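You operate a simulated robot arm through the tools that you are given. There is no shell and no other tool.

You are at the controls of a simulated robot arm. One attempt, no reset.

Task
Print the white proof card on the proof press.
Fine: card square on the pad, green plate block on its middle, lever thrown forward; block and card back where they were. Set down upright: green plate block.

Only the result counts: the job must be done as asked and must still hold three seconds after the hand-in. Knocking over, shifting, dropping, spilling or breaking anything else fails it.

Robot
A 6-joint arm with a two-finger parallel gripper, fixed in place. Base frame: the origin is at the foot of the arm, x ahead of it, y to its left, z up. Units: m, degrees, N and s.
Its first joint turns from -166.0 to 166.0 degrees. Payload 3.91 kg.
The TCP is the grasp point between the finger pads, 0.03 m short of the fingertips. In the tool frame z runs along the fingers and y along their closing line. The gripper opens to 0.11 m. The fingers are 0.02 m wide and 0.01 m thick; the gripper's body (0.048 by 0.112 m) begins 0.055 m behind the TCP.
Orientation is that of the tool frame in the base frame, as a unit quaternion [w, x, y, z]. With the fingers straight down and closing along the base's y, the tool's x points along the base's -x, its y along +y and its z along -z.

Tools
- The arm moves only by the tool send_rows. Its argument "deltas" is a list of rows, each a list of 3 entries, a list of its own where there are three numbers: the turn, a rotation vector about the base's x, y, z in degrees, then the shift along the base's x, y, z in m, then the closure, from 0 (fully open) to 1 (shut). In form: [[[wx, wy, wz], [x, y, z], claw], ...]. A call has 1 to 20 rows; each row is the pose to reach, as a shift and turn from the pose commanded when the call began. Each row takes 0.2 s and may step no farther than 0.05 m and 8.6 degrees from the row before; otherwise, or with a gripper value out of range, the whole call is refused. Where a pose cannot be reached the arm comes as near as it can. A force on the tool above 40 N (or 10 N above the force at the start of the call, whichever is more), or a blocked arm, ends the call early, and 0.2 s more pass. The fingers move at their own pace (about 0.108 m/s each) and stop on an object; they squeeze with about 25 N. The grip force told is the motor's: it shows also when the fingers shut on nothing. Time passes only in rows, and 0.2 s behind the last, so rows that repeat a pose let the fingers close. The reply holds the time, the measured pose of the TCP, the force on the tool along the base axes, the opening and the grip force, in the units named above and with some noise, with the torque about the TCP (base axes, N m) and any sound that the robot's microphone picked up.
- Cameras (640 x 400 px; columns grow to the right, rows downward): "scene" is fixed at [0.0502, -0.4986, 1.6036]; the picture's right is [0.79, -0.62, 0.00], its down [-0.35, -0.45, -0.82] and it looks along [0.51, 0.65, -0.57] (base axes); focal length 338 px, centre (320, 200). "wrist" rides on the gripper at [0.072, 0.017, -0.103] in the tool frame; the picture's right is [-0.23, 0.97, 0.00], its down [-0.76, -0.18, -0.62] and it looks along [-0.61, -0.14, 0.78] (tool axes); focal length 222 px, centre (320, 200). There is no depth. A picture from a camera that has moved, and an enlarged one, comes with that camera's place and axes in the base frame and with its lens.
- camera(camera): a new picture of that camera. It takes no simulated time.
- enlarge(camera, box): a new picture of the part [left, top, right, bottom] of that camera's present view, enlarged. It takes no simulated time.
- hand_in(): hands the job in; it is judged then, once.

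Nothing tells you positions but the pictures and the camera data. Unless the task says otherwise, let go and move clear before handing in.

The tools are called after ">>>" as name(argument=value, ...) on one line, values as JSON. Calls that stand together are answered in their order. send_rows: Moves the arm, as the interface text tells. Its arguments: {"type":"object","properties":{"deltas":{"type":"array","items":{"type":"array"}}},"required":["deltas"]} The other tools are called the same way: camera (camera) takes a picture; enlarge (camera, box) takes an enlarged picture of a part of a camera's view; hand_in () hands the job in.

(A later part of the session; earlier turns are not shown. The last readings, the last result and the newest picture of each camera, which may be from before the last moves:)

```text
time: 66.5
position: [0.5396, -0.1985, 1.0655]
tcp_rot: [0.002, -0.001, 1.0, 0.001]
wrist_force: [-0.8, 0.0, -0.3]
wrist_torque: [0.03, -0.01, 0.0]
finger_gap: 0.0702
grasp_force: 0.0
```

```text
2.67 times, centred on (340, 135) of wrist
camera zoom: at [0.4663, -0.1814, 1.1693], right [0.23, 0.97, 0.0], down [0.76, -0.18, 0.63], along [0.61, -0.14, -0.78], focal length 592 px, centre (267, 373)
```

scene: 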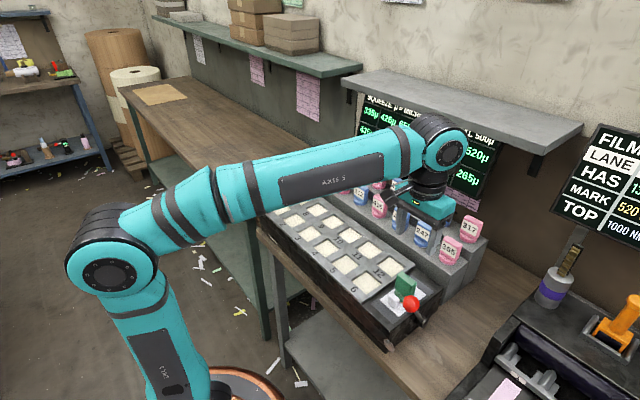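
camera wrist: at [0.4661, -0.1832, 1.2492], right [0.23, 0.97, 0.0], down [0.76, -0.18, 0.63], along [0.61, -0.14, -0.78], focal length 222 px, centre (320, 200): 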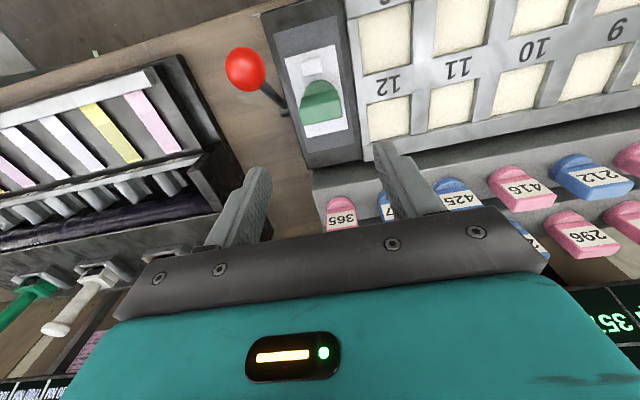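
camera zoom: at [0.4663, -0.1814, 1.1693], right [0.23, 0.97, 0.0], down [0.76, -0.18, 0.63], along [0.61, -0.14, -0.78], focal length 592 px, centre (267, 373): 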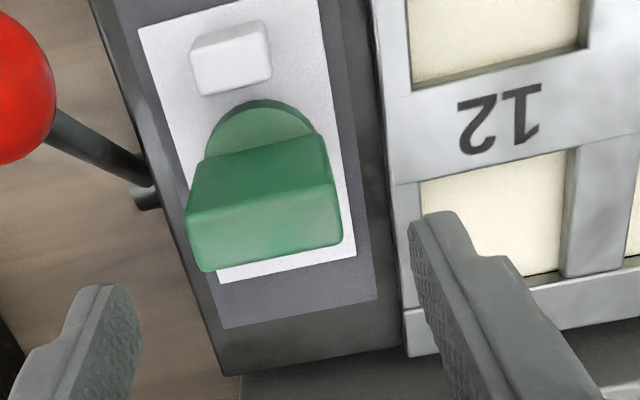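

The fingers straddle the slab symmetrically, so I'll descend to the same grip height and close.

>>> send_rows(deltas=[[[0, 0.15, 0], [0.001, 0, -0.02], 0.36], [[0, 0.15, 0], [0.001, 0, -0.04], 0.36], [[0, 0.15, 0], [0.001, 0, -0.058], 0.36], [[0, 0.15, 0], [0.001, 0, -0.0675], 0.36], [[0, 0.15, 0], [0.001, 0, -0.0675], 0.36]])

>>> enlarge(camera="wrist", box=[220, 60, 460, 210])

>>> enlarge(camera="scene", box=[350, 240, 450, 340])

```text
time: 67.7
position: [0.5398, -0.1993, 0.999]
tcp_rot: [0.001, 0.0, 1.0, 0.001]
wrist_force: [-0.1, -0.1, -0.4]
wrist_torque: [-0.01, -0.02, 0.02]
finger_gap: 0.07
grasp_force: 0.1
```

```text
2.67 times, centred on (340, 135) of wrist
camera zoom: at [0.4668, -0.1821, 1.1025], right [0.23, 0.97, 0.0], down [0.76, -0.18, 0.62], along [0.61, -0.14, -0.78], focal length 592 px, centre (267, 373)
```

zoom: 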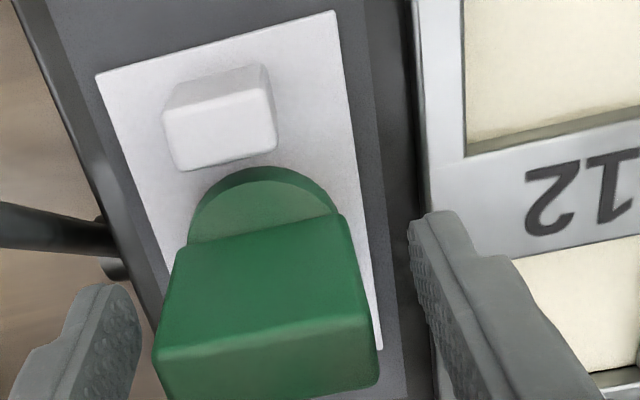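

```text
4.00 times, centred on (400, 290) of scene
camera zoom: at [0.0502, -0.4986, 1.6036], right [0.79, -0.62, 0.0], down [-0.35, -0.45, -0.82], along [0.51, 0.65, -0.57], focal length 1353 px, centre (0, -160)
```

zoom: 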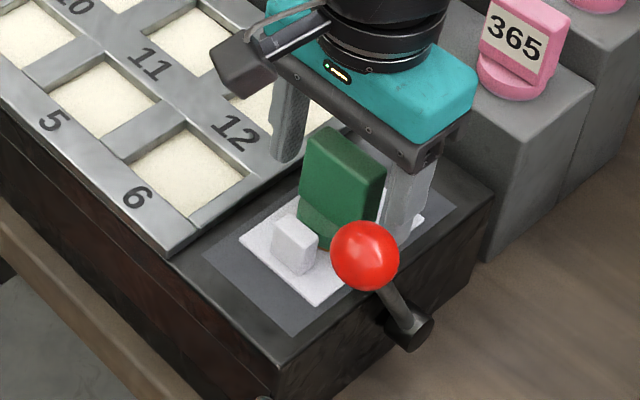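

Alignment matches the earlier grip almost exactly. Closing and lifting slowly.

>>> send_rows(deltas=[[[0, 0, 0], [0, 0, 0], 0.5], [[0, 0, 0], [0, 0, 0], 0.75], [[0, 0, 0], [0, 0, 0], 0.75], [[0, 0, 0], [0, 0, 0], 0.75], [[0, 0, 0], [0, 0, 0.005], 0.75], [[0, 0, 0], [0, 0, 0.015], 0.75], [[0, 0, 0], [0, 0, 0.03], 0.75], [[0, 0, 0], [0, 0, 0.06], 0.75], [[0, 0, 0], [0, 0, 0.09], 0.75], [[0, 0, 0], [0, 0, 0.108], 0.75], [[0, 0, 0], [0, 0, 0.108], 0.75]])

>>> camera(camera="wrist")

>>> enlarge(camera="wrist", box=[220, 60, 460, 210])

>>> enlarge(camera="scene", box=[350, 220, 470, 340])

```text
time: 70.1
position: [0.5389, -0.2004, 1.1083]
tcp_rot: [0.001, 0.001, 1.0, 0.0]
wrist_force: [-0.6, 0.0, -0.8]
wrist_torque: [-0.02, 0.01, -0.02]
finger_gap: 0.0453
grasp_force: 25.0
```

```text
taken
camera wrist: at [0.467, -0.183, 1.2108], right [0.23, 0.97, 0.0], down [0.76, -0.18, 0.62], along [0.61, -0.14, -0.78], focal length 222 px, centre (320, 200)
```

wrist: 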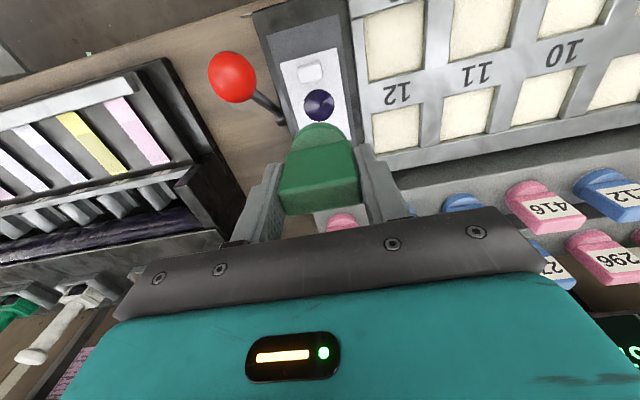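

```text
2.67 times, centred on (340, 135) of wrist
camera zoom: at [0.467, -0.183, 1.2108], right [0.23, 0.97, 0.0], down [0.76, -0.18, 0.62], along [0.61, -0.14, -0.78], focal length 592 px, centre (267, 373)
```

zoom: 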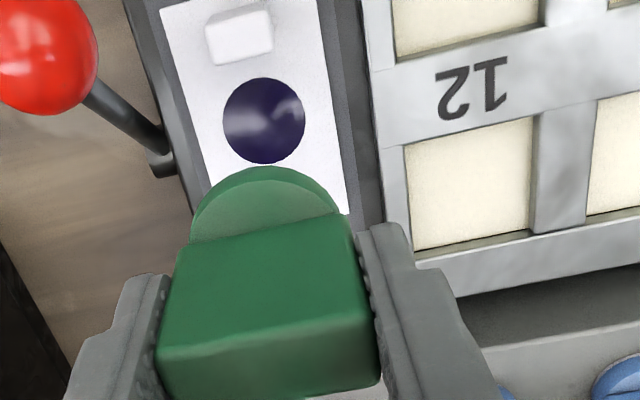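

```text
3.33 times, centred on (410, 280) of scene
camera zoom: at [0.0502, -0.4986, 1.6036], right [0.79, -0.62, 0.0], down [-0.35, -0.45, -0.82], along [0.51, 0.65, -0.57], focal length 1128 px, centre (20, -67)
```

zoom: 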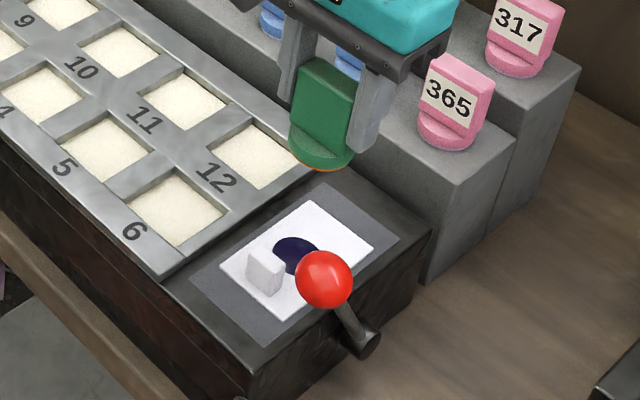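

The print worked: a dark ink disc shows in the middle of the card. Now the block goes back to where it stood, about (0.547, 0.679) at yaw +4.2.

>>> send_rows(deltas=[[[0, 0, 0], [0.002, 0.044, 0], 0.75], [[0, 0, 0], [0.004, 0.088, 0], 0.75], [[0, 0, 0], [0.006, 0.132, 0], 0.75], [[0, 0, 0], [0.0088, 0.176, 0], 0.75], [[0, 0, 0], [0.0088, 0.22, 0], 0.75], [[0, 0, 0], [0.0088, 0.264, 0], 0.75], [[0, 0, 0], [0.0088, 0.308, 0], 0.75], [[0, 0, 0], [0.0088, 0.352, 0], 0.75], [[0, 0, 0], [0.0088, 0.396, 0], 0.75], [[0, 0, 0], [0.0088, 0.44, 0], 0.75], [[0, 0, 0], [0.0088, 0.484, 0], 0.75], [[0, 0, 0], [0.0088, 0.528, 0], 0.75], [[0, 0, 0], [0.0088, 0.572, 0], 0.75], [[0, 0, 0], [0.0088, 0.616, 0], 0.75], [[0, 0, 0], [0.0088, 0.66, 0], 0.75], [[0, 0, 1], [0.0088, 0.704, 0], 0.75], [[0, 0, 2], [0.0088, 0.748, 0], 0.75], [[0, 0, 3], [0.0088, 0.792, 0], 0.75], [[0, 0, 4.2], [0.0088, 0.836, 0], 0.75], [[0, 0, 4.2], [0.0088, 0.8777, 0], 0.75]])

>>> send_rows(deltas=[[[0, 0, 0], [0, 0, -0.03], 0.75], [[0, 0, 0], [0, 0, -0.07], 0.75], [[0, 0, 0], [0, 0, -0.11], 0.75], [[0, 0, 0], [0, 0, -0.15], 0.75], [[0, 0, 0], [0, 0, -0.18], 0.75], [[0, 0, 0], [0, 0, -0.18], 0.75]])

>>> enlarge(camera="scene", box=[215, 145, 275, 205])

>>> camera(camera="wrist")

```text
time: 74.3
position: [0.5504, 0.6806, 1.1069]
tcp_rot: [0.0, -0.036, 0.999, 0.002]
wrist_force: [-0.2, -0.8, 0.7]
wrist_torque: [0.08, -0.03, -0.01]
finger_gap: 0.0454
grasp_force: 25.5
```

```text
time: 75.7
position: [0.5511, 0.6787, 0.926]
tcp_rot: [0.001, -0.036, 0.999, 0.001]
wrist_force: [-0.1, -0.2, -1.3]
wrist_torque: [0.0, -0.04, 0.01]
finger_gap: 0.0454
grasp_force: 24.8
```

```text
6.67 times, centred on (245, 175) of scene
camera zoom: at [0.0502, -0.4986, 1.6036], right [0.79, -0.62, 0.0], down [-0.35, -0.45, -0.82], along [0.51, 0.65, -0.57], focal length 2256 px, centre (820, 367)
```

zoom: 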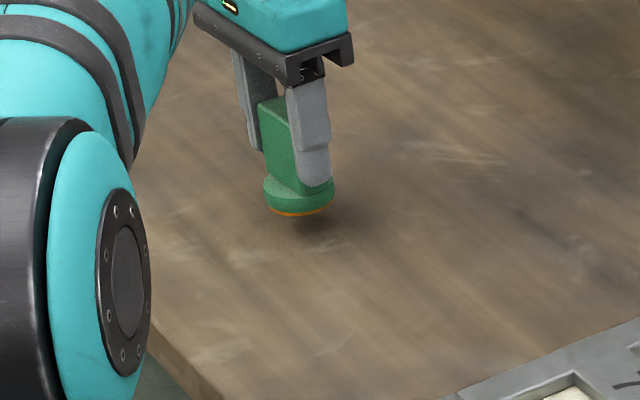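

```text
taken
camera wrist: at [0.4781, 0.6908, 1.0293], right [0.16, 0.99, 0.0], down [0.77, -0.12, 0.62], along [0.62, -0.1, -0.78], focal length 222 px, centre (320, 200)
```

wrist: 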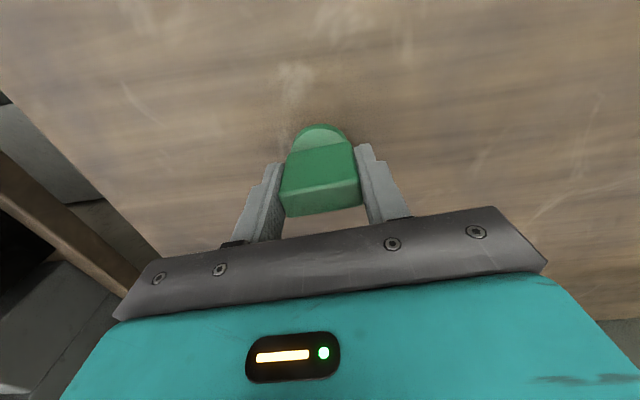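

The block is about 2 cm above the table. Comparing with the first scene picture, it is roughly 5 mm too far in +x, so I'll correct that and lower it slowly.

>>> send_rows(deltas=[[[0, 0, 0], [-0.005, 0.0015, 0], 0.75], [[0, 0, 0], [-0.005, 0.0015, -0.008], 0.75], [[0, 0, 0], [-0.005, 0.0015, -0.015], 0.75], [[0, 0, 0], [-0.005, 0.0015, -0.015], 0.75]])

>>> send_rows(deltas=[[[0, 0, 0], [0, 0, -0.001], 0.75], [[0, 0, 0], [0, 0, -0.002], 0.75], [[0, 0, 0], [0, 0, -0.002], 0.75]])

>>> enlarge(camera="scene", box=[215, 145, 275, 205])

```text
time: 76.7
position: [0.5461, 0.6812, 0.9105]
tcp_rot: [0.001, -0.037, 0.999, 0.001]
wrist_force: [0.2, -1.1, -0.2]
wrist_torque: [-0.01, -0.03, 0.0]
finger_gap: 0.0453
grasp_force: 24.8
```

```text
time: 77.5
position: [0.5446, 0.6812, 0.9096]
tcp_rot: [0.001, -0.036, 0.999, 0.001]
wrist_force: [-0.4, -0.3, 0.1]
wrist_torque: [-0.01, 0.01, -0.05]
finger_gap: 0.0454
grasp_force: 24.4
```

```text
6.67 times, centred on (245, 175) of scene
camera zoom: at [0.0502, -0.4986, 1.6036], right [0.79, -0.62, 0.0], down [-0.35, -0.45, -0.82], along [0.51, 0.65, -0.57], focal length 2256 px, centre (820, 367)
```

zoom: 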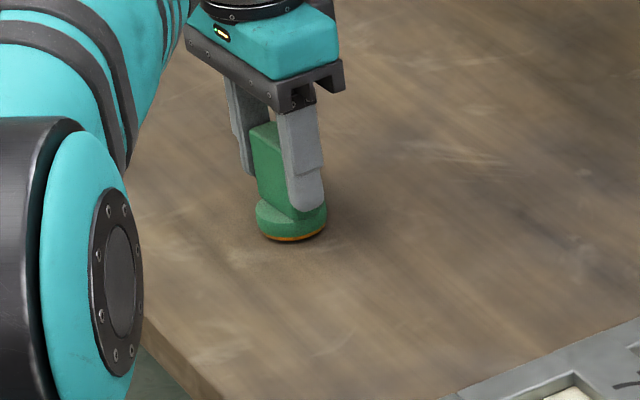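

The position now matches the original picture to within about 1 mm, with roughly 3 mm left to go.

>>> send_rows(deltas=[[[0, 0, 0], [0.0005, 0, -0.001], 0.75], [[0, 0, 0], [0.0005, 0, -0.0015], 0.75], [[0, 0, 0], [0.0005, 0, -0.0015], 0.75]])

>>> send_rows(deltas=[[[0, 0, 0], [0, 0, -0.0008], 0.75], [[0, 0, 0], [0, 0, -0.0008], 0.75]])

>>> send_rows(deltas=[[[0, 0, 0], [0, 0, -0.0008], 0.75], [[0, 0, 0], [0, 0, -0.0008], 0.75]])

```text
time: 78.3
position: [0.5452, 0.6803, 0.9084]
tcp_rot: [0.0, -0.037, 0.999, 0.001]
wrist_force: [-0.4, 0.0, -1.6]
wrist_torque: [0.0, 0.03, 0.02]
finger_gap: 0.0454
grasp_force: 24.7
```

```text
time: 78.9
position: [0.5445, 0.6803, 0.9083]
tcp_rot: [0.0, -0.037, 0.999, 0.001]
wrist_force: [-0.2, -0.2, -1.2]
wrist_torque: [0.01, 0.03, 0.02]
finger_gap: 0.0455
grasp_force: 25.2
```

```text
time: 79.5
position: [0.5454, 0.6806, 0.9077]
tcp_rot: [0.001, -0.036, 0.999, 0.001]
wrist_force: [0.8, 0.5, -1.1]
wrist_torque: [-0.01, 0.0, 0.02]
finger_gap: 0.0454
grasp_force: 24.9
```

>>> send_rows(deltas=[[[0, 0, 0], [0, 0, -0.0008], 0.75], [[0, 0, 0], [0, 0, -0.0008], 0.75]])

>>> send_rows(deltas=[[[0, 0, 0], [0, 0, -0.0008], 0.75], [[0, 0, 0], [0, 0, -0.0008], 0.75]])

>>> enlarge(camera="scene", box=[225, 155, 265, 195])

```text
time: 80.1
position: [0.5448, 0.6814, 0.906]
tcp_rot: [0.001, -0.036, 0.999, 0.001]
wrist_force: [-0.1, 0.1, 0.0]
wrist_torque: [0.04, 0.02, -0.05]
finger_gap: 0.0456
grasp_force: 24.6
```

```text
time: 80.7
position: [0.5445, 0.6804, 0.9057]
tcp_rot: [0.001, -0.037, 0.999, 0.002]
wrist_force: [0.0, 2.4, 7.3]
wrist_torque: [0.06, -0.04, 0.01]
finger_gap: 0.0453
grasp_force: 25.1
```

```text
10.00 times, centred on (245, 175) of scene
camera zoom: at [0.0502, -0.4986, 1.6036], right [0.79, -0.62, 0.0], down [-0.35, -0.45, -0.82], along [0.51, 0.65, -0.57], focal length 3384 px, centre (1070, 450)
```

zoom: 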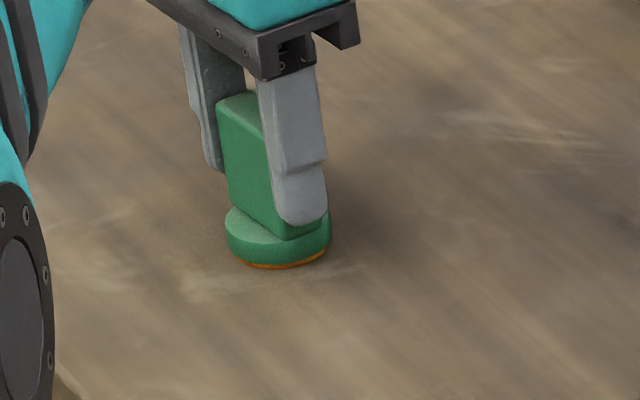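

Contact felt (7 N), and the foot outline matches the original. Releasing and rising.

>>> send_rows(deltas=[[[0, 0, 0], [0, 0, 0], 0.72], [[0, 0, 0], [0, 0, 0], 0.6], [[0, 0, 0], [0, 0, 0], 0.36], [[0, 0, 0], [0, 0, 0], 0.36], [[0, 0, 0], [0, 0, 0], 0.36], [[0, 0, 0], [0, 0, 0.02], 0.36], [[0, 0, 0], [0, 0, 0.05], 0.36], [[0, 0, 0], [0, 0, 0.09], 0.36], [[0, 0, 0], [0, 0, 0.13], 0.36], [[0, 0, 0], [0, 0, 0.17], 0.36], [[0, 0, 0], [0, 0, 0.2], 0.36], [[0, 0, 0], [0, 0, 0.2], 0.36]])

>>> enlarge(camera="scene", box=[215, 145, 275, 205])

>>> enlarge(camera="wrist", box=[200, 40, 440, 190])

```text
time: 83.3
position: [0.5459, 0.6822, 1.1051]
tcp_rot: [0.001, -0.036, 0.999, 0.001]
wrist_force: [0.5, 0.3, -0.3]
wrist_torque: [0.01, -0.01, -0.03]
finger_gap: 0.0703
grasp_force: 0.2
```

```text
6.67 times, centred on (245, 175) of scene
camera zoom: at [0.0502, -0.4986, 1.6036], right [0.79, -0.62, 0.0], down [-0.35, -0.45, -0.82], along [0.51, 0.65, -0.57], focal length 2256 px, centre (820, 367)
```

zoom: 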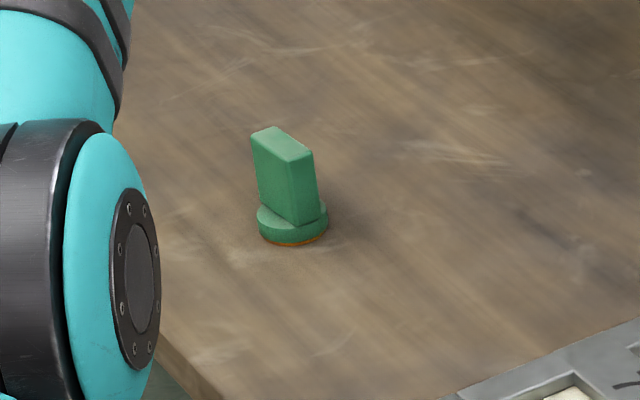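

```text
2.67 times, centred on (320, 115) of wrist
camera zoom: at [0.4711, 0.6931, 1.2085], right [0.16, 0.99, 0.0], down [0.77, -0.12, 0.62], along [0.62, -0.1, -0.78], focal length 592 px, centre (320, 427)
```

zoom: 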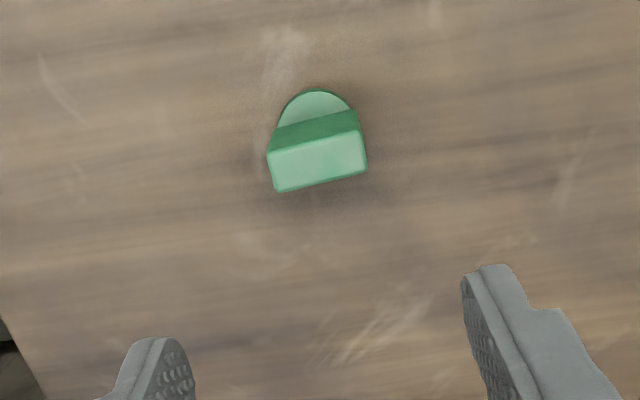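

The block is back and upright. With the lever forward, its ball would foul the gripper body if I gripped the nub along y, so I'll pick the card up with the gripper turned -90 degrees (closing along x). First I'm testing that orientation, empty-handed, above the card's home spot.

>>> send_rows(deltas=[[[0, 0, -8], [-0.004, -0.012, 0], 0.36], [[0, 0, -16], [-0.008, -0.024, 0], 0.5], [[0, 0, -24], [-0.012, -0.036, 0], 0.6], [[0, 0, -32], [-0.016, -0.048, 0], 0.6], [[0, 0, -40], [-0.02, -0.06, 0], 0.6], [[0, 0, -48], [-0.024, -0.072, 0], 0.6], [[0, 0, -56], [-0.028, -0.084, 0], 0.6], [[0, 0, -64], [-0.032, -0.096, 0], 0.6], [[0, 0, -72], [-0.036, -0.108, 0], 0.6], [[0, 0, -80], [-0.04, -0.12, 0], 0.6], [[0, 0, -88], [-0.04, -0.136, 0], 0.6], [[0, 0, -96.4], [-0.04, -0.136, 0], 0.6], [[0, 0, -96.4], [-0.04, -0.136, 0], 0.6]])

>>> camera(camera="scene")

>>> camera(camera="wrist")

```text
time: 86.1
position: [0.5032, 0.5449, 1.1051]
tcp_rot: [0.001, 0.721, 0.693, 0.0]
wrist_force: [0.8, -0.3, 0.2]
wrist_torque: [0.02, 0.02, -0.03]
finger_gap: 0.0438
grasp_force: 0.1
```

```text
taken
```

scene: 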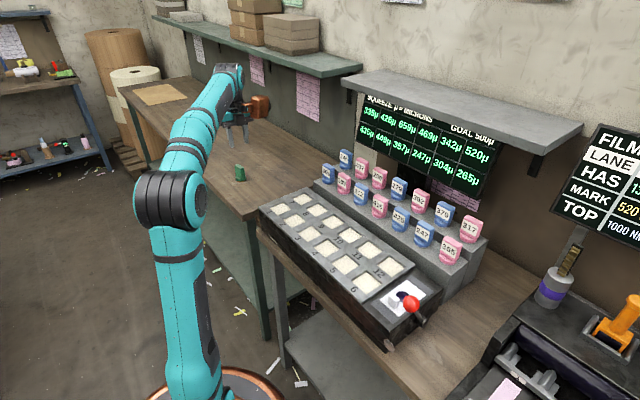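

```text
taken
camera wrist: at [0.5231, 0.6159, 1.208], right [0.96, -0.27, 0.0], down [-0.21, -0.75, 0.62], along [-0.16, -0.6, -0.78], focal length 222 px, centre (320, 200)
```

wrist: 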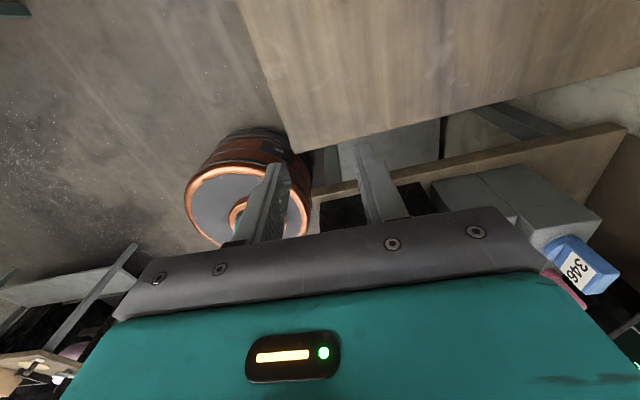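

The orientation is reachable here. Testing it lower, down to z 0.93, above the empty spot.

>>> send_rows(deltas=[[[0, 0, 0], [0, 0, -0.04], 0.6], [[0, 0, 0], [0, 0, -0.08], 0.6], [[0, 0, 0], [0, 0, -0.12], 0.6], [[0, 0, 0], [0, 0, -0.16], 0.6], [[0, 0, 0], [0, 0, -0.18], 0.6], [[0, 0, 0], [0, 0, -0.18], 0.6]])

>>> enlarge(camera="scene", box=[150, 60, 350, 260])

```text
time: 87.5
position: [0.5043, 0.5433, 0.9233]
tcp_rot: [0.001, 0.72, 0.694, 0.0]
wrist_force: [0.1, 0.0, -0.4]
wrist_torque: [0.03, 0.0, -0.01]
finger_gap: 0.0439
grasp_force: 0.0
```

```text
2.00 times, centred on (250, 160) of scene
camera zoom: at [0.0502, -0.4986, 1.6036], right [0.79, -0.62, 0.0], down [-0.35, -0.45, -0.82], along [0.51, 0.65, -0.57], focal length 677 px, centre (460, 280)
```

zoom: 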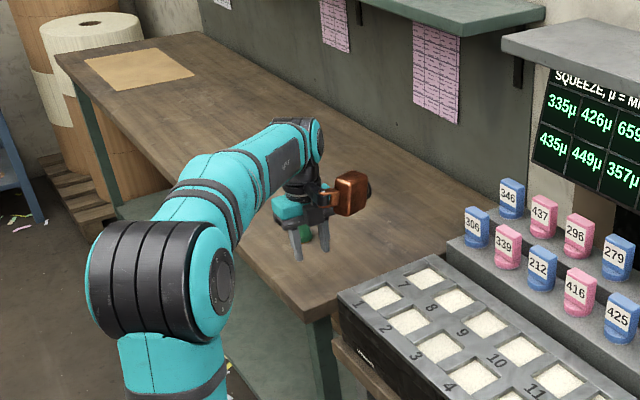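

Reachable low as well. Going back up and over to the card, now at yaw -90.

>>> send_rows(deltas=[[[0, 0, 0], [0, 0, 0.05], 0.6], [[0, 0, 0], [0, 0, 0.1], 0.6], [[0, 0, 0], [0, 0, 0.15], 0.6], [[0, 0, 0], [0, 0, 0.2], 0.6], [[0, 0, 0], [0, -0.045, 0.2], 0.6], [[0, 0, 0], [0, -0.09, 0.2], 0.6], [[0, 0, 0], [0, -0.135, 0.2], 0.6], [[0, 0, 0], [0, -0.18, 0.2], 0.6], [[0, 0, 0], [0, -0.225, 0.2], 0.6], [[0, 0, 0], [0, -0.27, 0.2], 0.6], [[0, 0, 0], [0, -0.315, 0.2], 0.6], [[0, 0, 0], [0, -0.36, 0.2], 0.6], [[0, 0, 0], [0, -0.405, 0.2], 0.6], [[0, 0, 0], [0, -0.45, 0.2], 0.6], [[0, 0, 0], [0, -0.495, 0.2], 0.6], [[0, 0, 0.5], [0, -0.54, 0.2], 0.6], [[0, 0, 1], [0, -0.585, 0.2], 0.6], [[0, 0, 1.5], [0, -0.63, 0.2], 0.6], [[0, 0, 2.1], [0, -0.675, 0.2], 0.6], [[0, 0, 2.1], [0.002, -0.72, 0.2], 0.6]])

>>> send_rows(deltas=[[[0, 0, 0], [0, -0.024, 0], 0.6], [[0, 0, 0], [0, -0.024, 0], 0.6]])

>>> camera(camera="wrist")

>>> camera(camera="scene")

>>> enlarge(camera="wrist", box=[200, 40, 440, 190])

```text
time: 91.7
position: [0.5061, -0.1747, 1.1263]
tcp_rot: [0.001, 0.708, 0.706, 0.0]
wrist_force: [0.2, 0.7, -0.4]
wrist_torque: [-0.01, 0.0, 0.01]
finger_gap: 0.0441
grasp_force: 0.1
```

```text
time: 92.3
position: [0.5054, -0.1989, 1.1247]
tcp_rot: [0.001, 0.708, 0.707, 0.001]
wrist_force: [0.6, 0.5, -0.7]
wrist_torque: [-0.03, 0.01, 0.01]
finger_gap: 0.0442
grasp_force: 0.1
```

```text
taken
camera wrist: at [0.5226, -0.1269, 1.2292], right [0.97, -0.23, 0.0], down [-0.18, -0.76, 0.62], along [-0.14, -0.61, -0.78], focal length 222 px, centre (320, 200)
```

wrist: 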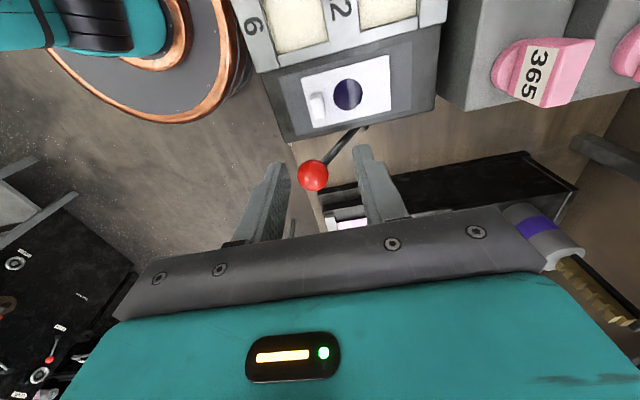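

```text
taken
```

scene: 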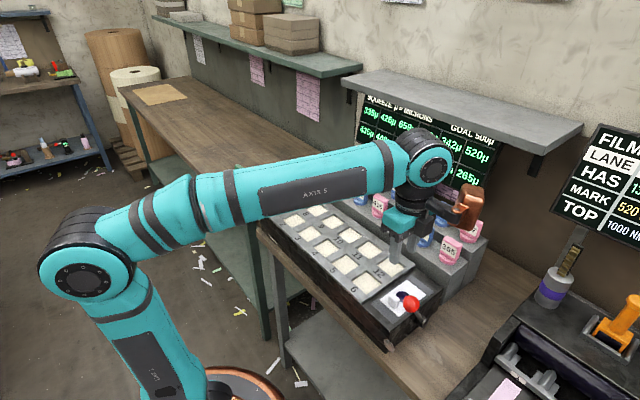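

```text
2.67 times, centred on (320, 115) of wrist
camera zoom: at [0.5226, -0.1269, 1.2292], right [0.97, -0.23, 0.0], down [-0.18, -0.76, 0.62], along [-0.14, -0.61, -0.78], focal length 592 px, centre (320, 427)
```

zoom: 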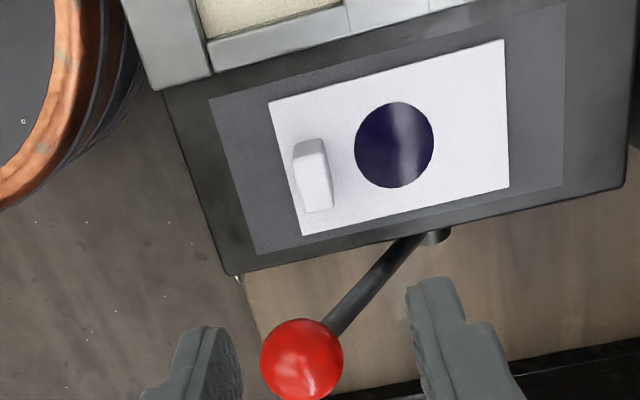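

The print and nub are clearly visible. Before descending in this orientation I need to check the copper wrist part against the stamps behind.

>>> enlarge(camera="scene", box=[370, 130, 530, 330])

>>> enlarge(camera="scene", box=[370, 130, 500, 230])

```text
2.00 times, centred on (450, 230) of scene
camera zoom: at [0.0502, -0.4986, 1.6036], right [0.79, -0.62, 0.0], down [-0.35, -0.45, -0.82], along [0.51, 0.65, -0.57], focal length 677 px, centre (60, 140)
```

zoom: 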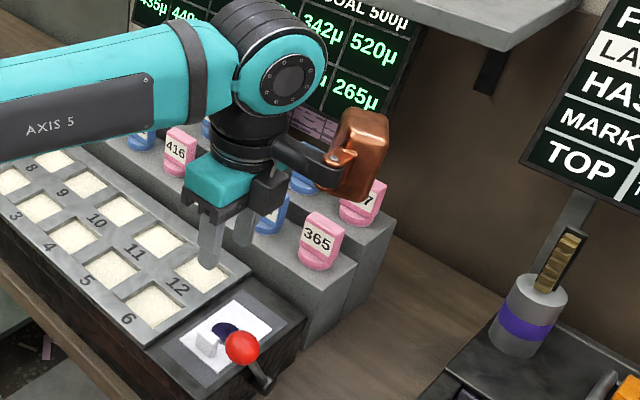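

```text
4.00 times, centred on (435, 180) of scene
camera zoom: at [0.0502, -0.4986, 1.6036], right [0.79, -0.62, 0.0], down [-0.35, -0.45, -0.82], along [0.51, 0.65, -0.57], focal length 1353 px, centre (-140, 280)
```

zoom: 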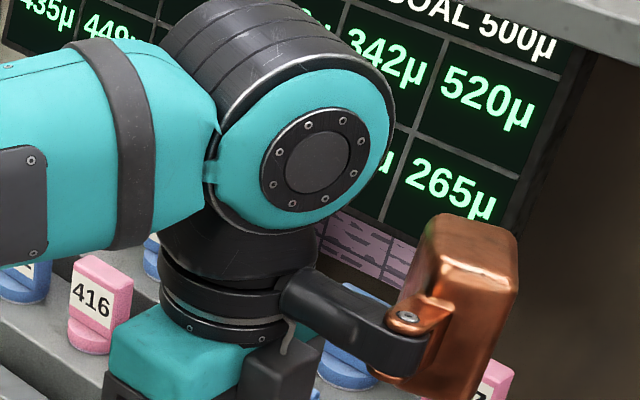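

The copper part and the small box ride well above the tips on the -y side, so they stay above the lever ball at grip height. I'll make a small alignment shift and descend partway to verify.

>>> send_rows(deltas=[[[0, 0, 0], [-0.0015, -0.0025, -0.025], 0.6], [[0, 0, 0], [-0.0015, -0.0025, -0.05], 0.6], [[0, 0, 0], [-0.0015, -0.0025, -0.075], 0.6], [[0, 0, 0], [-0.0015, -0.0025, -0.1], 0.6], [[0, 0, 0], [-0.0015, -0.0025, -0.1], 0.6]])

>>> enlarge(camera="scene", box=[340, 210, 460, 330])

>>> enlarge(camera="wrist", box=[200, 60, 440, 210])

>>> camera(camera="wrist")

```text
time: 93.5
position: [0.5047, -0.2021, 1.0245]
tcp_rot: [0.001, 0.707, 0.707, 0.001]
wrist_force: [0.1, -0.7, -0.1]
wrist_torque: [0.0, 0.03, 0.03]
finger_gap: 0.044
grasp_force: 0.0
```

```text
3.33 times, centred on (400, 270) of scene
camera zoom: at [0.0502, -0.4986, 1.6036], right [0.79, -0.62, 0.0], down [-0.35, -0.45, -0.82], along [0.51, 0.65, -0.57], focal length 1128 px, centre (53, -33)
```

zoom: 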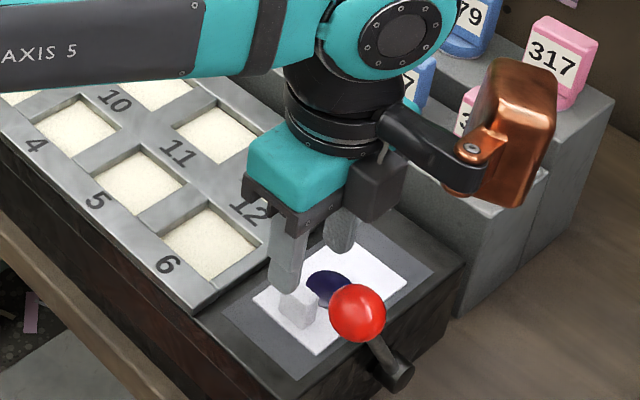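

```text
2.67 times, centred on (320, 135) of wrist
camera zoom: at [0.522, -0.13, 1.1288], right [0.97, -0.23, 0.0], down [-0.18, -0.76, 0.62], along [-0.14, -0.61, -0.78], focal length 592 px, centre (320, 373)
```

zoom: 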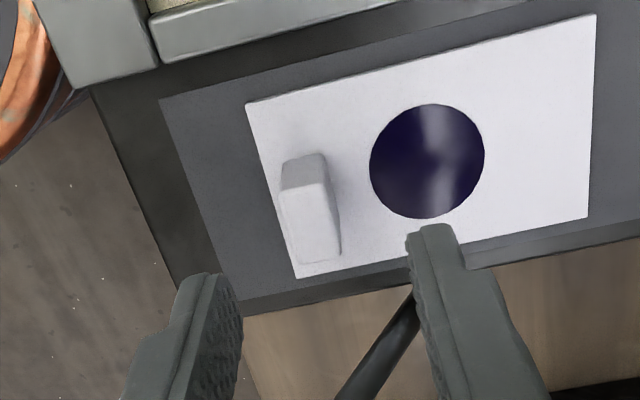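

```text
taken
camera wrist: at [0.522, -0.13, 1.1288], right [0.97, -0.23, 0.0], down [-0.18, -0.76, 0.62], along [-0.14, -0.61, -0.78], focal length 222 px, centre (320, 200)
```

wrist: 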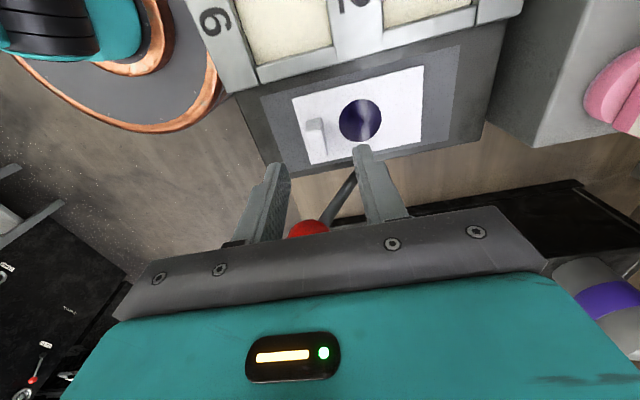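

The nub is right between the fingers. To keep the small box clear of the lever ball I'll shift 5 mm in +y (still overlapping the nub) and use a slightly higher grip. I'll descend most of the way and look.

>>> send_rows(deltas=[[[0, 0, 0], [-0.002, 0.005, -0.008], 0.6], [[0, 0, 0], [-0.002, 0.005, -0.016], 0.6], [[0, 0, 0], [-0.002, 0.005, -0.024], 0.6], [[0, 0, 0], [-0.002, 0.005, -0.028], 0.6], [[0, 0, 0], [-0.002, 0.005, -0.028], 0.6]])

>>> enlarge(camera="scene", box=[360, 240, 440, 320])

>>> enlarge(camera="wrist", box=[200, 60, 440, 210])

```text
time: 94.7
position: [0.5029, -0.1987, 0.9986]
tcp_rot: [0.001, 0.708, 0.706, 0.0]
wrist_force: [-0.4, -0.5, 0.1]
wrist_torque: [-0.01, 0.0, 0.0]
finger_gap: 0.0439
grasp_force: 0.1
```

```text
5.00 times, centred on (400, 280) of scene
camera zoom: at [0.0502, -0.4986, 1.6036], right [0.79, -0.62, 0.0], down [-0.35, -0.45, -0.82], along [0.51, 0.65, -0.57], focal length 1692 px, centre (-80, -200)
```

zoom: 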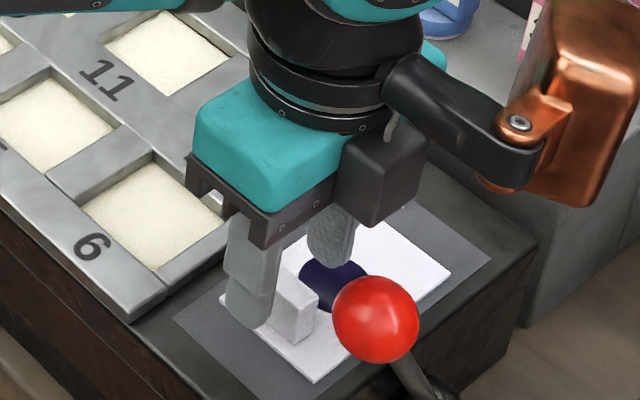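

```text
2.67 times, centred on (320, 135) of wrist
camera zoom: at [0.5198, -0.126, 1.1012], right [0.97, -0.23, 0.0], down [-0.18, -0.76, 0.62], along [-0.14, -0.61, -0.78], focal length 592 px, centre (320, 373)
```

zoom: 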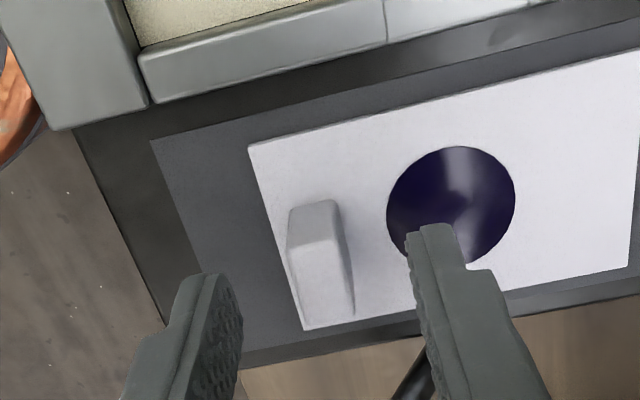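

By my estimate there is about 1 cm of clearance between the box and the ball at the final height. Finishing the descent in small steps.

>>> send_rows(deltas=[[[0, 0, 0], [0, 0, -0.004], 0.6], [[0, 0, 0], [0, 0, -0.008], 0.6], [[0, 0, 0], [0, 0, -0.011], 0.6], [[0, 0, 0], [0, 0, -0.014], 0.6], [[0, 0, 0], [0, 0, -0.014], 0.6]])

>>> enlarge(camera="scene", box=[360, 240, 440, 320])

>>> enlarge(camera="wrist", box=[200, 60, 440, 210])

```text
time: 95.9
position: [0.5021, -0.1969, 0.9834]
tcp_rot: [0.001, 0.708, 0.706, 0.0]
wrist_force: [-0.2, -0.5, -0.2]
wrist_torque: [0.0, -0.01, 0.01]
finger_gap: 0.0439
grasp_force: 0.0
```

```text
5.00 times, centred on (400, 280) of scene
camera zoom: at [0.0502, -0.4986, 1.6036], right [0.79, -0.62, 0.0], down [-0.35, -0.45, -0.82], along [0.51, 0.65, -0.57], focal length 1692 px, centre (-80, -200)
```

zoom: 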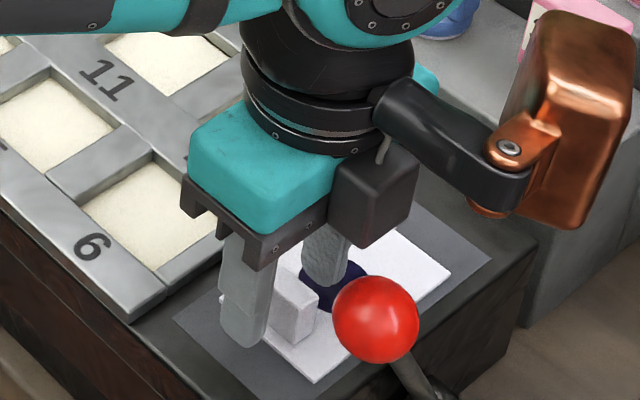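

```text
2.67 times, centred on (320, 135) of wrist
camera zoom: at [0.5197, -0.1248, 1.0871], right [0.97, -0.23, 0.0], down [-0.18, -0.76, 0.62], along [-0.14, -0.61, -0.78], focal length 592 px, centre (320, 373)
```

zoom: 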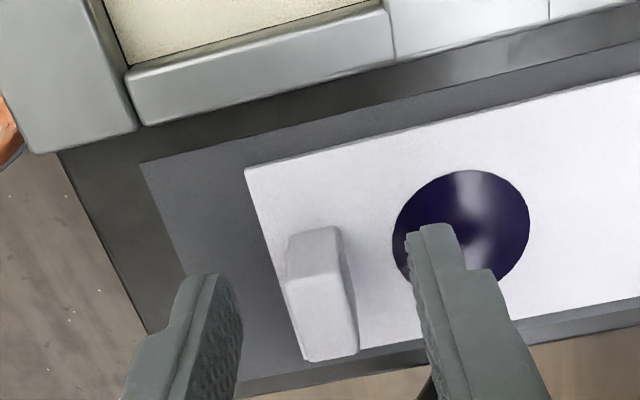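

The nub is between the pads and the box clears the ball. Closing.

>>> send_rows(deltas=[[[0, 0, 0], [0, 0, -0.001], 0.7], [[0, 0, 0], [0, 0, -0.001], 0.8], [[0, 0, 0], [0, 0, -0.001], 0.95], [[0, 0, 0], [0, 0, -0.001], 0.97], [[0, 0, 0], [0, 0, -0.001], 0.97]])

>>> enlarge(camera="wrist", box=[200, 60, 440, 210])

>>> enlarge(camera="scene", box=[360, 240, 440, 320])

```text
time: 97.1
position: [0.5041, -0.198, 0.9825]
tcp_rot: [0.001, 0.708, 0.706, 0.0]
wrist_force: [-0.2, 0.3, -0.3]
wrist_torque: [-0.02, -0.03, 0.0]
finger_gap: 0.0125
grasp_force: 25.3
```

```text
2.67 times, centred on (320, 135) of wrist
camera zoom: at [0.5198, -0.1252, 1.0861], right [0.97, -0.23, 0.0], down [-0.18, -0.76, 0.62], along [-0.14, -0.61, -0.78], focal length 592 px, centre (320, 373)
```

zoom: 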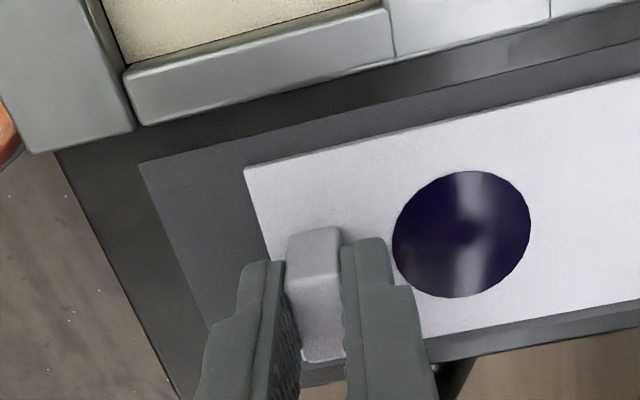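

```text
5.00 times, centred on (400, 280) of scene
camera zoom: at [0.0502, -0.4986, 1.6036], right [0.79, -0.62, 0.0], down [-0.35, -0.45, -0.82], along [0.51, 0.65, -0.57], focal length 1692 px, centre (-80, -200)
```

zoom: 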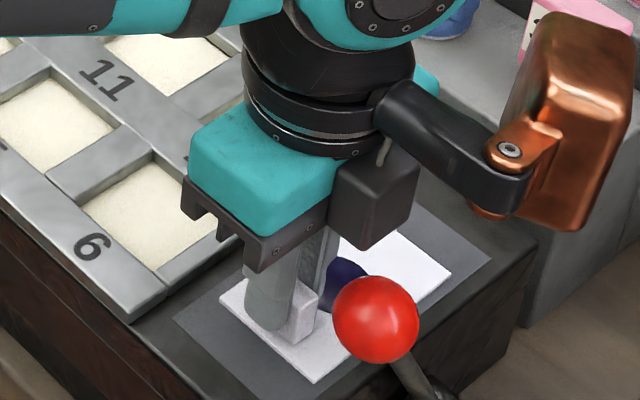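

The card is held (gap 12.5 mm). Lifting straight up, easing away from the ball, then carrying it back.

>>> send_rows(deltas=[[[0, 0, 0], [0, 0, 0.004], 0.97], [[0, 0, 0], [0, 0.002, 0.012], 0.97], [[0, 0, 0], [0, 0.006, 0.025], 0.97], [[0, 0, 0], [0, 0.01, 0.045], 0.97], [[0, 0, 0], [0, 0.012, 0.075], 0.97], [[0, 0, 0], [0, 0.014, 0.105], 0.97], [[0, 0, 0], [0, 0.016, 0.13], 0.97], [[0, 0, 0], [0, 0.016, 0.13], 0.97]])

>>> camera(camera="wrist")

>>> enlarge(camera="scene", box=[340, 200, 460, 320])

```text
time: 98.9
position: [0.5031, -0.1801, 1.1111]
tcp_rot: [0.001, 0.708, 0.707, 0.0]
wrist_force: [0.3, 0.2, -0.3]
wrist_torque: [-0.02, -0.05, -0.02]
finger_gap: 0.0128
grasp_force: 25.6
```

```text
taken
camera wrist: at [0.52, -0.1086, 1.2144], right [0.97, -0.23, 0.0], down [-0.18, -0.76, 0.62], along [-0.14, -0.61, -0.78], focal length 222 px, centre (320, 200)
```

wrist: 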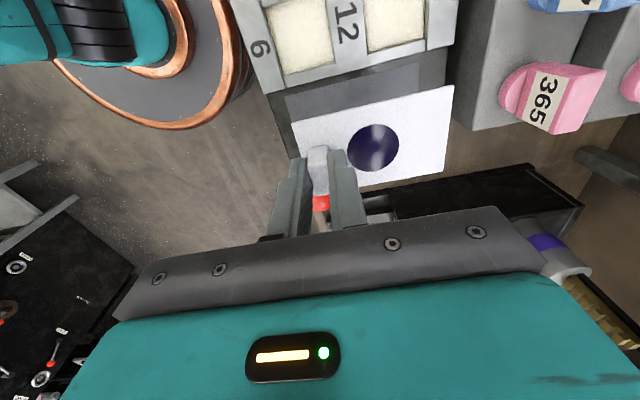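

```text
3.33 times, centred on (400, 260) of scene
camera zoom: at [0.0502, -0.4986, 1.6036], right [0.79, -0.62, 0.0], down [-0.35, -0.45, -0.82], along [0.51, 0.65, -0.57], focal length 1128 px, centre (53, 0)
```

zoom: 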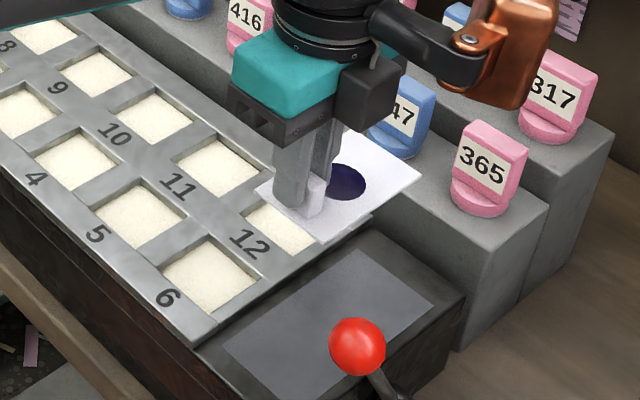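

The card is up, the print is intact and the lever remains forward. Carrying it back to its original spot.

>>> send_rows(deltas=[[[0, 0, 0], [0, 0.042, 0], 0.97], [[0, 0, 0], [0, 0.084, 0], 0.97], [[0, 0, 0], [0, 0.126, 0], 0.97], [[0, 0, 0], [0, 0.168, 0], 0.97], [[0, 0, 0], [0, 0.21, 0], 0.97], [[0, 0, 0], [0, 0.252, 0], 0.97], [[0, 0, 0], [0, 0.294, 0], 0.97], [[0, 0, 0], [0, 0.336, 0], 0.97], [[0, 0, 0], [0, 0.378, 0], 0.97], [[0, 0, 0], [0, 0.42, 0], 0.97], [[0, 0, 0], [0, 0.462, 0], 0.97], [[0, 0, -0.5], [-0.001, 0.504, 0], 0.97], [[0, 0, -1], [-0.002, 0.546, 0], 0.97], [[0, 0, -1.5], [-0.003, 0.588, 0], 0.97], [[0, 0, -2], [-0.004, 0.63, 0], 0.97], [[0, 0, -2.2], [-0.004, 0.67, 0], 0.97], [[0, 0, -2.2], [-0.004, 0.705, 0], 0.97], [[0, 0, -2.2], [-0.004, 0.73, 0], 0.97], [[0, 0, -2.2], [-0.004, 0.73, 0], 0.97]])

>>> send_rows(deltas=[[[0, 0, 0], [0, 0, -0.04], 0.97], [[0, 0, 0], [0, 0, -0.08], 0.97], [[0, 0, 0], [0, 0, -0.12], 0.97], [[0, 0, 0], [0, 0, -0.16], 0.97], [[0, 0, 0], [0, 0, -0.19], 0.97], [[0, 0, 0], [0, 0, -0.205], 0.97], [[0, 0, 0], [0, 0, -0.205], 0.97]])

>>> enlarge(camera="scene", box=[200, 130, 300, 230])

>>> camera(camera="wrist")

```text
time: 102.9
position: [0.4978, 0.5486, 1.112]
tcp_rot: [0.001, 0.721, 0.693, 0.001]
wrist_force: [0.0, -0.2, -0.7]
wrist_torque: [0.0, -0.03, 0.0]
finger_gap: 0.0124
grasp_force: 24.6
```

```text
time: 104.5
position: [0.5001, 0.5502, 0.9059]
tcp_rot: [0.002, 0.721, 0.693, 0.0]
wrist_force: [0.5, -0.4, -0.7]
wrist_torque: [0.02, -0.04, -0.01]
finger_gap: 0.0125
grasp_force: 24.8
```

```text
4.00 times, centred on (250, 180) of scene
camera zoom: at [0.0502, -0.4986, 1.6036], right [0.79, -0.62, 0.0], down [-0.35, -0.45, -0.82], along [0.51, 0.65, -0.57], focal length 1353 px, centre (600, 280)
```

zoom: 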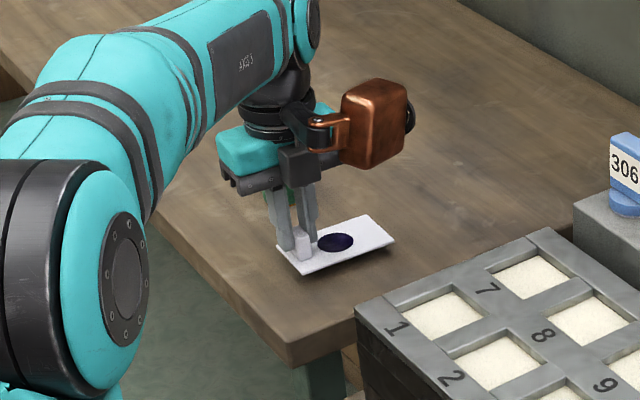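

```text
taken
camera wrist: at [0.5189, 0.6225, 1.0095], right [0.96, -0.27, 0.0], down [-0.21, -0.75, 0.62], along [-0.17, -0.6, -0.78], focal length 222 px, centre (320, 200)
```

wrist: 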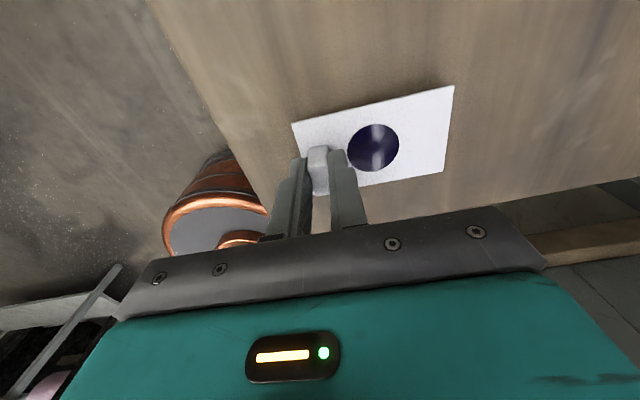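

The card lines up with its original outline to within about 2 mm, roughly 1.3 cm above the table. Lowering the rest gently.

>>> send_rows(deltas=[[[0, 0, 0], [0, 0, -0.004], 0.97], [[0, 0, 0], [0, 0, -0.008], 0.97], [[0, 0, 0], [0, 0, -0.01], 0.97], [[0, 0, 0], [0, 0, -0.01], 0.97]])

>>> send_rows(deltas=[[[0, 0, 0], [0, 0, -0.001], 0.97], [[0, 0, 0], [0, 0, -0.001], 0.97]])

>>> send_rows(deltas=[[[0, 0, 0], [0, 0, -0.001], 0.97], [[0, 0, 0], [0, 0, -0.001], 0.97]])

>>> enlarge(camera="scene", box=[200, 130, 300, 230])

```text
time: 105.5
position: [0.5005, 0.5499, 0.8967]
tcp_rot: [0.001, 0.721, 0.693, 0.0]
wrist_force: [-0.2, -0.6, 0.1]
wrist_torque: [0.01, 0.03, 0.01]
finger_gap: 0.0128
grasp_force: 25.5
```

```text
time: 106.1
position: [0.4973, 0.5491, 0.8971]
tcp_rot: [0.001, 0.721, 0.693, -0.001]
wrist_force: [0.1, 0.1, 0.6]
wrist_torque: [-0.01, 0.0, 0.02]
finger_gap: 0.0124
grasp_force: 25.4
```

```text
time: 106.7
position: [0.4986, 0.5489, 0.896]
tcp_rot: [0.002, 0.721, 0.693, 0.0]
wrist_force: [0.0, 1.5, 0.2]
wrist_torque: [0.0, -0.01, 0.01]
finger_gap: 0.0125
grasp_force: 25.4
```

```text
4.00 times, centred on (250, 180) of scene
camera zoom: at [0.0502, -0.4986, 1.6036], right [0.79, -0.62, 0.0], down [-0.35, -0.45, -0.82], along [0.51, 0.65, -0.57], focal length 1353 px, centre (600, 280)
```

zoom: 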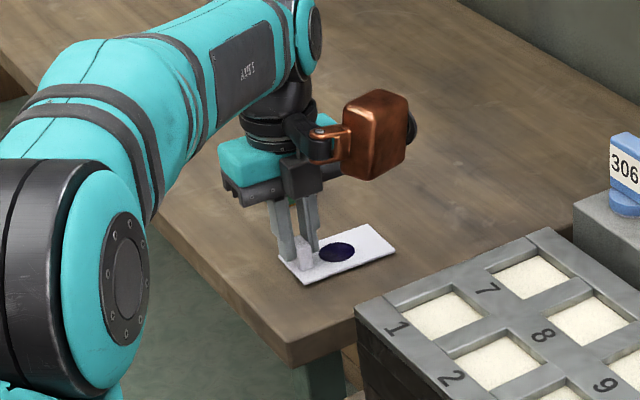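

>>> send_rows(deltas=[[[0, 0, 0], [0, 0, -0.001], 0.97], [[0, 0, 0], [0, 0, -0.001], 0.97]])

>>> send_rows(deltas=[[[0, 0, 0], [0, 0, -0.001], 0.97], [[0, 0, 0], [0, 0, -0.001], 0.97]])

>>> send_rows(deltas=[[[0, 0, 0], [0, 0, -0.0008], 0.97], [[0, 0, 0], [0, 0, -0.0008], 0.97]])

```text
time: 107.3
position: [0.4981, 0.5486, 0.8943]
tcp_rot: [0.002, 0.721, 0.693, 0.0]
wrist_force: [0.2, 0.2, -0.3]
wrist_torque: [-0.05, -0.02, -0.02]
finger_gap: 0.0125
grasp_force: 25.1
```

```text
time: 107.9
position: [0.4992, 0.5497, 0.8928]
tcp_rot: [0.0, 0.721, 0.693, 0.0]
wrist_force: [0.1, -0.2, -0.3]
wrist_torque: [-0.02, -0.02, 0.0]
finger_gap: 0.0127
grasp_force: 24.8
```

```text
time: 108.5
position: [0.4977, 0.5497, 0.8925]
tcp_rot: [0.002, 0.722, 0.692, 0.0]
wrist_force: [0.3, 0.0, -0.6]
wrist_torque: [0.04, 0.01, 0.04]
finger_gap: 0.0126
grasp_force: 24.9
```

>>> send_rows(deltas=[[[0, 0, 0], [0, 0, -0.0008], 0.97], [[0, 0, 0], [0, 0, -0.0008], 0.97]])

>>> send_rows(deltas=[[[0, 0, 0], [0, 0, -0.0008], 0.97], [[0, 0, 0], [0, 0, -0.0008], 0.97]])

>>> enlarge(camera="scene", box=[235, 165, 285, 215])

```text
time: 109.1
position: [0.4989, 0.5489, 0.8913]
tcp_rot: [0.001, 0.721, 0.693, 0.0]
wrist_force: [0.1, 1.1, 3.4]
wrist_torque: [0.01, 0.01, 0.0]
finger_gap: 0.0126
grasp_force: 25.1
```

```text
time: 109.7
position: [0.499, 0.548, 0.8921]
tcp_rot: [0.001, 0.721, 0.692, 0.001]
wrist_force: [0.9, 2.7, 14.3]
wrist_torque: [0.02, -0.05, 0.01]
finger_gap: 0.0128
grasp_force: 24.8
```

```text
8.00 times, centred on (260, 190) of scene
camera zoom: at [0.0502, -0.4986, 1.6036], right [0.79, -0.62, 0.0], down [-0.35, -0.45, -0.82], along [0.51, 0.65, -0.57], focal length 2707 px, centre (800, 280)
```

zoom: 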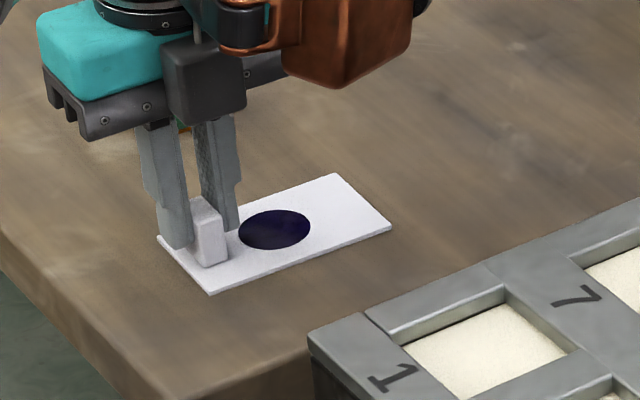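

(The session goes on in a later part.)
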